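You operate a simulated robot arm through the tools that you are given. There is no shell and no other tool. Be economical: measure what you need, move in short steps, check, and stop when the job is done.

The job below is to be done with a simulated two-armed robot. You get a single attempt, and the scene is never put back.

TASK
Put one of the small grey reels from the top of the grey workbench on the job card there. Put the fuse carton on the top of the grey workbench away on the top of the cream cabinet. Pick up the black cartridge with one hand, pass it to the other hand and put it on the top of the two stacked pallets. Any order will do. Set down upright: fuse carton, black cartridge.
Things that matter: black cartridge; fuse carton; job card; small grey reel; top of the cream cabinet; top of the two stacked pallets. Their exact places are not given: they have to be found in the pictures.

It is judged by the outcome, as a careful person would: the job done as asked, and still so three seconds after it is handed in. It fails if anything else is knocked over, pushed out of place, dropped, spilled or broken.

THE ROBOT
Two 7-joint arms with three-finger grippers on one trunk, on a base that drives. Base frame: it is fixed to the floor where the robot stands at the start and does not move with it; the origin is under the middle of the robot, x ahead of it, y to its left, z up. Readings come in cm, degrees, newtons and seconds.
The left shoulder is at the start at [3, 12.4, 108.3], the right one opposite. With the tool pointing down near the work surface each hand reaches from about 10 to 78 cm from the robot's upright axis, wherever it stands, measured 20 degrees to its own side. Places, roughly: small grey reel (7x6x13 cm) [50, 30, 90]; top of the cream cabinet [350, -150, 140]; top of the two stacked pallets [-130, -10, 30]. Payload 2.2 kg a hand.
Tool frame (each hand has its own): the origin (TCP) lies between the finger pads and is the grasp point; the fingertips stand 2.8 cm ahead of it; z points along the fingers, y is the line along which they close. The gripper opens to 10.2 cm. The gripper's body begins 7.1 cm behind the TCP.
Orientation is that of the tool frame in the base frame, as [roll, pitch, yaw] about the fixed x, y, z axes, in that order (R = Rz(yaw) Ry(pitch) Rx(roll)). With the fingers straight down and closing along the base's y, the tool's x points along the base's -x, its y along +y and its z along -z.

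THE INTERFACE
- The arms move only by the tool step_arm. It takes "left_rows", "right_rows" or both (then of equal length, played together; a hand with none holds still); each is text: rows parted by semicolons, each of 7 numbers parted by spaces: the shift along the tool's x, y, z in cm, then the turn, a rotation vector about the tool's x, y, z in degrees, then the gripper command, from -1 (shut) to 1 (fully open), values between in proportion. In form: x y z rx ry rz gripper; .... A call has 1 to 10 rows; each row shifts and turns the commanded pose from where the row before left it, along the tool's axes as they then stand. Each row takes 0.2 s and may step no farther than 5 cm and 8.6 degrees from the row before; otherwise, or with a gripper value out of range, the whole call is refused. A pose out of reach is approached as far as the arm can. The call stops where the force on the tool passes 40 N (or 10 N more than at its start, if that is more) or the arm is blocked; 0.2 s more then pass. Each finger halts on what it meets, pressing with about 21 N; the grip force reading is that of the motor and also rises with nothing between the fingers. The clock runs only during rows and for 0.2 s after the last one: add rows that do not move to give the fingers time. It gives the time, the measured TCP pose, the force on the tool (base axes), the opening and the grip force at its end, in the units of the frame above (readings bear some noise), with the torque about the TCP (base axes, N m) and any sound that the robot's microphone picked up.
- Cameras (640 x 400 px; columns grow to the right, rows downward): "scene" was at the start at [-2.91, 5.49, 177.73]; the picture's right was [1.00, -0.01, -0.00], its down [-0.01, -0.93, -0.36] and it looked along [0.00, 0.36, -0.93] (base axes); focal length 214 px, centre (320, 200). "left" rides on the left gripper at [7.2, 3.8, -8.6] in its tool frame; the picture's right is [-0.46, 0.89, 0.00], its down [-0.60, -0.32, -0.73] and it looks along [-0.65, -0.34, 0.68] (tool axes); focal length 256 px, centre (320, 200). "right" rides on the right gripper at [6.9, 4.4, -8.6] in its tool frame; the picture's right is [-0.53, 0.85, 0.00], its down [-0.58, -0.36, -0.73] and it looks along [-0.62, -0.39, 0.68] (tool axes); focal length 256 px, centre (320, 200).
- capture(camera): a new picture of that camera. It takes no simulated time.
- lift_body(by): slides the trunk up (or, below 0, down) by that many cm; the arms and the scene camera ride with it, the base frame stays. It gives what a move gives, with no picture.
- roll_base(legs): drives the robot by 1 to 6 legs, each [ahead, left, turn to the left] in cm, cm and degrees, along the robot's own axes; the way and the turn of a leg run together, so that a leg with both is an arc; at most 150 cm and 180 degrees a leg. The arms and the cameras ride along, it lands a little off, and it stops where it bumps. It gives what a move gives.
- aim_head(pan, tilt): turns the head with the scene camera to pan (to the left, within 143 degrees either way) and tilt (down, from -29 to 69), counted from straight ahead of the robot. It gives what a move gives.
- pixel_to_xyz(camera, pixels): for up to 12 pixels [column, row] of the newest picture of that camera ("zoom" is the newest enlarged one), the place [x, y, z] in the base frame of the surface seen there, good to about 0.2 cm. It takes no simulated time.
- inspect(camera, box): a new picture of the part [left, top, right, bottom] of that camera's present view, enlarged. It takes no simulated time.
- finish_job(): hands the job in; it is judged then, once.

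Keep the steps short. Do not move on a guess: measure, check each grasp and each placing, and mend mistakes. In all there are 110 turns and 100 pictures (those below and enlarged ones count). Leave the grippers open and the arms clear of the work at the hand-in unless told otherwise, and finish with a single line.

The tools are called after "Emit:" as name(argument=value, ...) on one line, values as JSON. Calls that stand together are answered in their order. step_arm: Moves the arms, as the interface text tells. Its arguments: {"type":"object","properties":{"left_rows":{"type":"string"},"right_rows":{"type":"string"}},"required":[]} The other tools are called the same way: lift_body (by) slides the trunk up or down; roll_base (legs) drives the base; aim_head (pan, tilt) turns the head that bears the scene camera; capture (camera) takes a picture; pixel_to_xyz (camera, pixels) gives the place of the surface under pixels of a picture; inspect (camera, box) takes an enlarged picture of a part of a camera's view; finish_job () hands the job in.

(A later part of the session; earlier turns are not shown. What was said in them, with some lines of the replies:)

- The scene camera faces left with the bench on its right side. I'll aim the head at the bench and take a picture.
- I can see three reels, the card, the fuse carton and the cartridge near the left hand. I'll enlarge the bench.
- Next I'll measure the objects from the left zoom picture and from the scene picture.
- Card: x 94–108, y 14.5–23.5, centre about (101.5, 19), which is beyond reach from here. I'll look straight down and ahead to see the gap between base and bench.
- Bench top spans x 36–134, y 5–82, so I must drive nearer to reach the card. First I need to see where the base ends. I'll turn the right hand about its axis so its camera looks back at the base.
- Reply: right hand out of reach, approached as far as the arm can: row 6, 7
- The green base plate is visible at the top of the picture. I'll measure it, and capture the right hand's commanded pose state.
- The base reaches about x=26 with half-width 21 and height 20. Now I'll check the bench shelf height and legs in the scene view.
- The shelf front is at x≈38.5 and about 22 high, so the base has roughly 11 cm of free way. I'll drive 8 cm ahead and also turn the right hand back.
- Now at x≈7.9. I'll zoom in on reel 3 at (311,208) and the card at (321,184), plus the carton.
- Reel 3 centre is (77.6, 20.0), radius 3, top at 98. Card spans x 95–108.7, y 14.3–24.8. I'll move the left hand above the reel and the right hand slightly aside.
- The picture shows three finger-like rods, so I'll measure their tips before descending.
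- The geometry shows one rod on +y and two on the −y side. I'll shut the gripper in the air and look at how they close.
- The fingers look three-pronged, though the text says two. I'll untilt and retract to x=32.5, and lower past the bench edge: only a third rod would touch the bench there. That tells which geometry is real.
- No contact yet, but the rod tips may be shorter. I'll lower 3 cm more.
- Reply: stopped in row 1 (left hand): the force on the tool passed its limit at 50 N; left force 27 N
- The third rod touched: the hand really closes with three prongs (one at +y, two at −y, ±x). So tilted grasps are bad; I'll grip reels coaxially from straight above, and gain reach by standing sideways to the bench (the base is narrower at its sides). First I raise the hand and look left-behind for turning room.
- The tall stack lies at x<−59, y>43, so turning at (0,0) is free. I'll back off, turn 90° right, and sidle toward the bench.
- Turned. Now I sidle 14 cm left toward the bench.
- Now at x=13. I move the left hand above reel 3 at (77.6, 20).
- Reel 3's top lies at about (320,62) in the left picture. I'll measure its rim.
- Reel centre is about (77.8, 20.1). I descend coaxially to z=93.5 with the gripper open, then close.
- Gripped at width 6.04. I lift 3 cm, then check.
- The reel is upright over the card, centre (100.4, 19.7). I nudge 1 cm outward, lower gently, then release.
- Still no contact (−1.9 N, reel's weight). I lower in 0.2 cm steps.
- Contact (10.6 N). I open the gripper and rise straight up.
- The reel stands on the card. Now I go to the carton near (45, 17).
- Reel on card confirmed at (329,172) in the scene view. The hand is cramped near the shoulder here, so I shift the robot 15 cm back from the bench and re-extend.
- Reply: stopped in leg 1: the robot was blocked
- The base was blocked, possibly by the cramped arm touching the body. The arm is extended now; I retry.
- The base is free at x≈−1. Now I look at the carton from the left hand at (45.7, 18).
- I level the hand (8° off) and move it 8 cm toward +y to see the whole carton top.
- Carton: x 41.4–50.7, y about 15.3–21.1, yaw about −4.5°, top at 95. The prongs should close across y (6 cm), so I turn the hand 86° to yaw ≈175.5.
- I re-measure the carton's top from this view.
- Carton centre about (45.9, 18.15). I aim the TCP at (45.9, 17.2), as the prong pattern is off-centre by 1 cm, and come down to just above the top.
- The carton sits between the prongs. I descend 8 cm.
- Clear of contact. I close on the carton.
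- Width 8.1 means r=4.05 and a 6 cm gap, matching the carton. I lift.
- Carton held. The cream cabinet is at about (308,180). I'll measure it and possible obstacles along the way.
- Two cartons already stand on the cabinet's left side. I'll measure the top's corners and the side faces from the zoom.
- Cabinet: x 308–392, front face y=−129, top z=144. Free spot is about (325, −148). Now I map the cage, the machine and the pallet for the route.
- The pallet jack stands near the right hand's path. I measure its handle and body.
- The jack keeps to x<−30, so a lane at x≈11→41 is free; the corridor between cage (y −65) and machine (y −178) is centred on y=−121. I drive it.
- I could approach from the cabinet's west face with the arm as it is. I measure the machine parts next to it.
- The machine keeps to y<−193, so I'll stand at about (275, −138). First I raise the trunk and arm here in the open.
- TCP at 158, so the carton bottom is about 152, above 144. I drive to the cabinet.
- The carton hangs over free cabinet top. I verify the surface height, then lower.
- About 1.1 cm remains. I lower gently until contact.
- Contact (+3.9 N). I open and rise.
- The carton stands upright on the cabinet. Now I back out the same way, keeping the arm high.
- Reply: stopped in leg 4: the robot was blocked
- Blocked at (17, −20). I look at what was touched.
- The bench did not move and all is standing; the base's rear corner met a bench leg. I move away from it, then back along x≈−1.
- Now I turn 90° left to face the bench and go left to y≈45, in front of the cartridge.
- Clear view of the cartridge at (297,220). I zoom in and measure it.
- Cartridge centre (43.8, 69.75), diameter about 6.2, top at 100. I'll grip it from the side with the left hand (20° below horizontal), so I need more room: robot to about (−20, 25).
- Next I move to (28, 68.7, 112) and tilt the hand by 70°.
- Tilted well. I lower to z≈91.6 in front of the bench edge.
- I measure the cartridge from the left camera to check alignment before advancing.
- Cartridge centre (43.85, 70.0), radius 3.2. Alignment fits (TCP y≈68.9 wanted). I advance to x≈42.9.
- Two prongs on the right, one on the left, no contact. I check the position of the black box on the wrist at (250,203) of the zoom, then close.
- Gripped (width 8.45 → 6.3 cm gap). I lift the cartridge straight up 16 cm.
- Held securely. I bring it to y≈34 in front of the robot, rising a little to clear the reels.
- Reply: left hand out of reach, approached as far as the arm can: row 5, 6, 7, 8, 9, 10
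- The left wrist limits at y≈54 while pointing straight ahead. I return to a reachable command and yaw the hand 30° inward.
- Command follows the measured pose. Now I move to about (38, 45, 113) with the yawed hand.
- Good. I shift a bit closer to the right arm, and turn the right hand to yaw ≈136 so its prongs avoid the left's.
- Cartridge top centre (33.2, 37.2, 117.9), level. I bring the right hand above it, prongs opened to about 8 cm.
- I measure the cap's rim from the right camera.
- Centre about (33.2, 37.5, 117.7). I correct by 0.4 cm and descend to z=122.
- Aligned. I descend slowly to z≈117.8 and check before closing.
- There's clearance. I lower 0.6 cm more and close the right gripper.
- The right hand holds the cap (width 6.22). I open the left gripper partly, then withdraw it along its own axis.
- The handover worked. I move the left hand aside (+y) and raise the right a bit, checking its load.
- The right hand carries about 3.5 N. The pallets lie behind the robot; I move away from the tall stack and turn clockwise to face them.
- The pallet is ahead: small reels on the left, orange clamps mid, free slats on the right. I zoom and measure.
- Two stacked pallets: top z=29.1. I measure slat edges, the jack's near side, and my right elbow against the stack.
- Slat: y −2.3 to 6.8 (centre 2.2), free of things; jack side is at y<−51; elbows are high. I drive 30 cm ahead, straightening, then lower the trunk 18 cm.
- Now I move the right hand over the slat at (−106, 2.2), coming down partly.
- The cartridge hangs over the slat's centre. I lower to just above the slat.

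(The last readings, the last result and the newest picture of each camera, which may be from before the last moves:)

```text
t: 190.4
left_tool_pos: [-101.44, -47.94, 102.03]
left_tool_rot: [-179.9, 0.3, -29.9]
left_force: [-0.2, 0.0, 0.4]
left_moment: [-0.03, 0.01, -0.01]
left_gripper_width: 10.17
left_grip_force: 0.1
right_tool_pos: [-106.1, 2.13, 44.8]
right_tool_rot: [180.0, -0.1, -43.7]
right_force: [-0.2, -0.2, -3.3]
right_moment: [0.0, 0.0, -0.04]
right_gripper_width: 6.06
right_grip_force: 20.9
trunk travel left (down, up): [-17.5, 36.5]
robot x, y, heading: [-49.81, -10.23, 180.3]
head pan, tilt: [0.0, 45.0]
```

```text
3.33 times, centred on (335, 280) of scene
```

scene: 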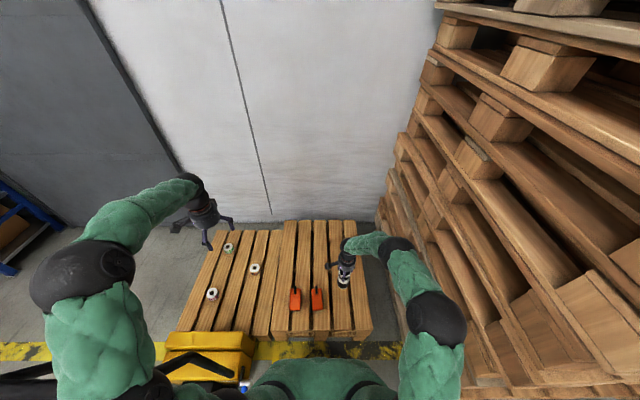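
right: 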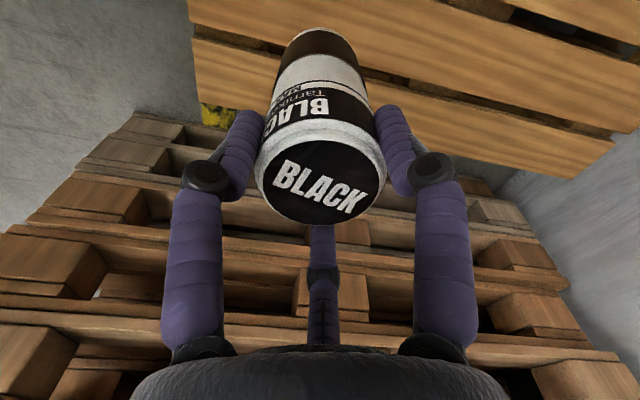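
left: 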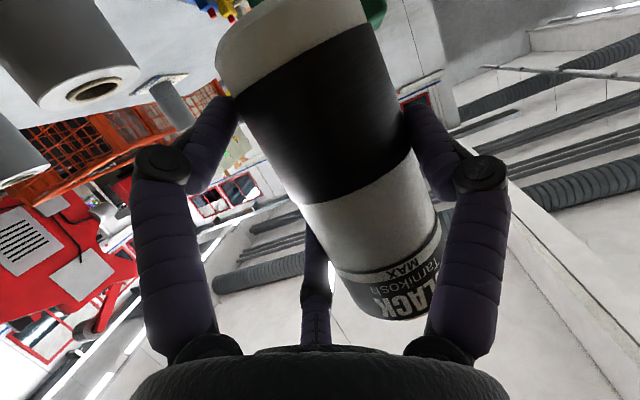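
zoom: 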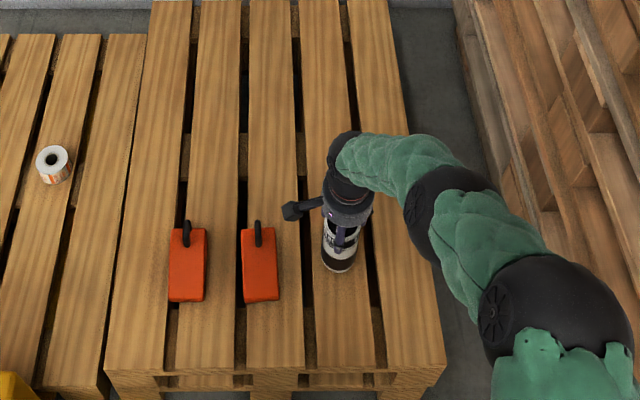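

Over the slat's middle. I lower gently until the load shows contact.

Emit:
step_arm(right_rows="0 0 0.4 0 0 0 -1;0 0 0.3 0 0 0 -1;0 0 0.2 0 0 0 -1;0 0 0.2 0 0 0 -1;0 0 0 0 0 0 -1")

```text
t: 191.6
left_tool_pos: [-101.41, -47.93, 101.93]
left_tool_rot: [-179.8, 0.3, -29.9]
left_force: [0.1, 0.3, 1.2]
left_moment: [0.01, -0.03, 0.0]
left_gripper_width: 10.22
left_grip_force: 0.1
right_tool_pos: [-106.2, 2.25, 43.6]
right_tool_rot: [180.0, -0.1, -43.8]
right_force: [-0.2, 1.0, -3.6]
right_moment: [0.0, 0.02, -0.01]
right_gripper_width: 6.06
right_grip_force: 21.1
trunk travel left (down, up): [-17.5, 36.5]
robot x, y, heading: [-49.92, -10.18, 179.9]
head pan, tilt: [0.0, 45.0]
```

Emit:
step_arm(right_rows="0 0 0.2 0 0 0 -1;0 0 0.15 0 0 0 -1;0 0 0 0 0 0 -1")

```text
t: 192.4
left_tool_pos: [-101.31, -47.94, 102.03]
left_tool_rot: [-179.9, 0.3, -29.8]
left_force: [0.6, -0.1, -0.3]
left_moment: [-0.01, -0.02, 0.02]
left_gripper_width: 10.21
left_grip_force: 0.1
right_tool_pos: [-106.1, 2.31, 43.53]
right_tool_rot: [179.9, 0.1, -43.9]
right_force: [4.0, 3.6, 16.4]
right_moment: [0.15, -0.15, -0.03]
right_gripper_width: 6.11
right_grip_force: 20.8
trunk travel left (down, up): [-17.5, 36.5]
robot x, y, heading: [-49.86, -10.24, 179.9]
head pan, tilt: [0.0, 45.0]
```

Contact. I ease up slightly, release, and rise.

Emit:
step_arm(right_rows="0 0 -0.15 0 0 0 -1;0 0 0 0 0 0 0.3;0 0 0 0 0 0 0.7;0 0 0 0 0 0 1;0 0 0 0 0 0 1;0 0 -2 0 0 0 1;0 0 -3 0 0 0 1;0 0 -4 0 0 0 1;0 0 -4 0 0 0 1;0 0 -4 0 0 0 1")

Emit:
step_arm(right_rows="0 0 -4 0 0 0 1;0 0 -4 0 0 0 1;0 0 -4 0 0 0 1;0 0 -4 0 0 0 1;0 0 -4 0 0 0 1")

Emit:
inspect(camera="scene", box=[250, 200, 400, 340])

Emit:
capture(camera="right")

```text
t: 194.6
left_tool_pos: [-101.31, -47.93, 102.03]
left_tool_rot: [-179.8, 0.3, -30.0]
left_force: [0.6, -0.2, 0.8]
left_moment: [0.01, 0.05, 0.02]
left_gripper_width: 10.22
left_grip_force: 0.1
right_tool_pos: [-105.96, 2.08, 60.55]
right_tool_rot: [-180.0, -0.1, -43.8]
right_force: [0.3, -0.3, 0.5]
right_moment: [0.06, 0.07, 0.03]
right_gripper_width: 10.22
right_grip_force: 0.1
trunk travel left (down, up): [-17.5, 36.5]
robot x, y, heading: [-49.56, -9.72, 179.8]
head pan, tilt: [0.0, 45.0]
```

```text
t: 195.8
left_tool_pos: [-101.36, -48.04, 102.04]
left_tool_rot: [-179.8, 0.3, -29.8]
left_force: [-0.2, 0.5, 0.7]
left_moment: [0.04, 0.02, 0.03]
left_gripper_width: 10.19
left_grip_force: 0.0
right_tool_pos: [-106.18, 2.35, 80.38]
right_tool_rot: [-179.9, -0.1, -43.8]
right_force: [-0.3, 0.7, 1.0]
right_moment: [0.02, 0.04, -0.01]
right_gripper_width: 10.22
right_grip_force: 0.1
trunk travel left (down, up): [-17.5, 36.5]
robot x, y, heading: [-49.68, -10.3, 179.7]
head pan, tilt: [0.0, 45.0]
```

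```text
2.86 times, centred on (325, 270) of scene
```

zoom: 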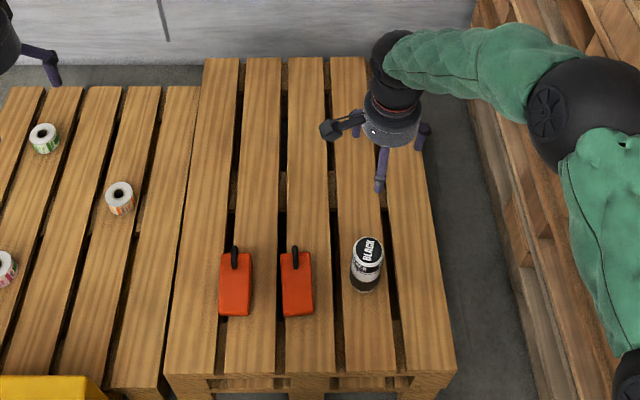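

```text
20 pictures are left
```

right: 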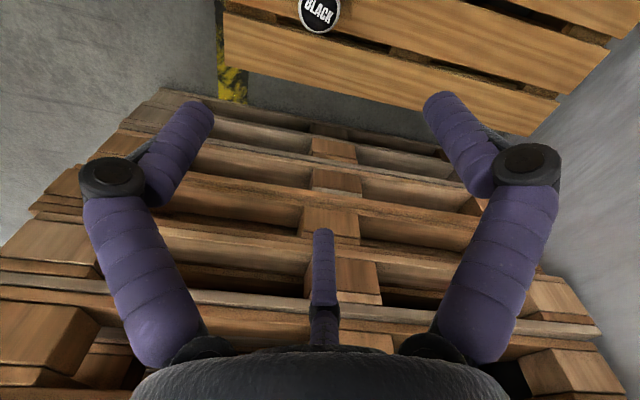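

The cartridge stands upright on the slat. Both grippers are open and clear, the reel was seen on the card, and the carton on the cabinet. I hand in.

Emit:
finish_job()

```text
The job is handed in.
```

Job handed in: the reel is on the job card, the fuse carton upright on the cream cabinet, and the black cartridge, passed from left to right hand, upright on the two stacked pallets; on the way the base bumped a bench leg once, with nothing seen to move.
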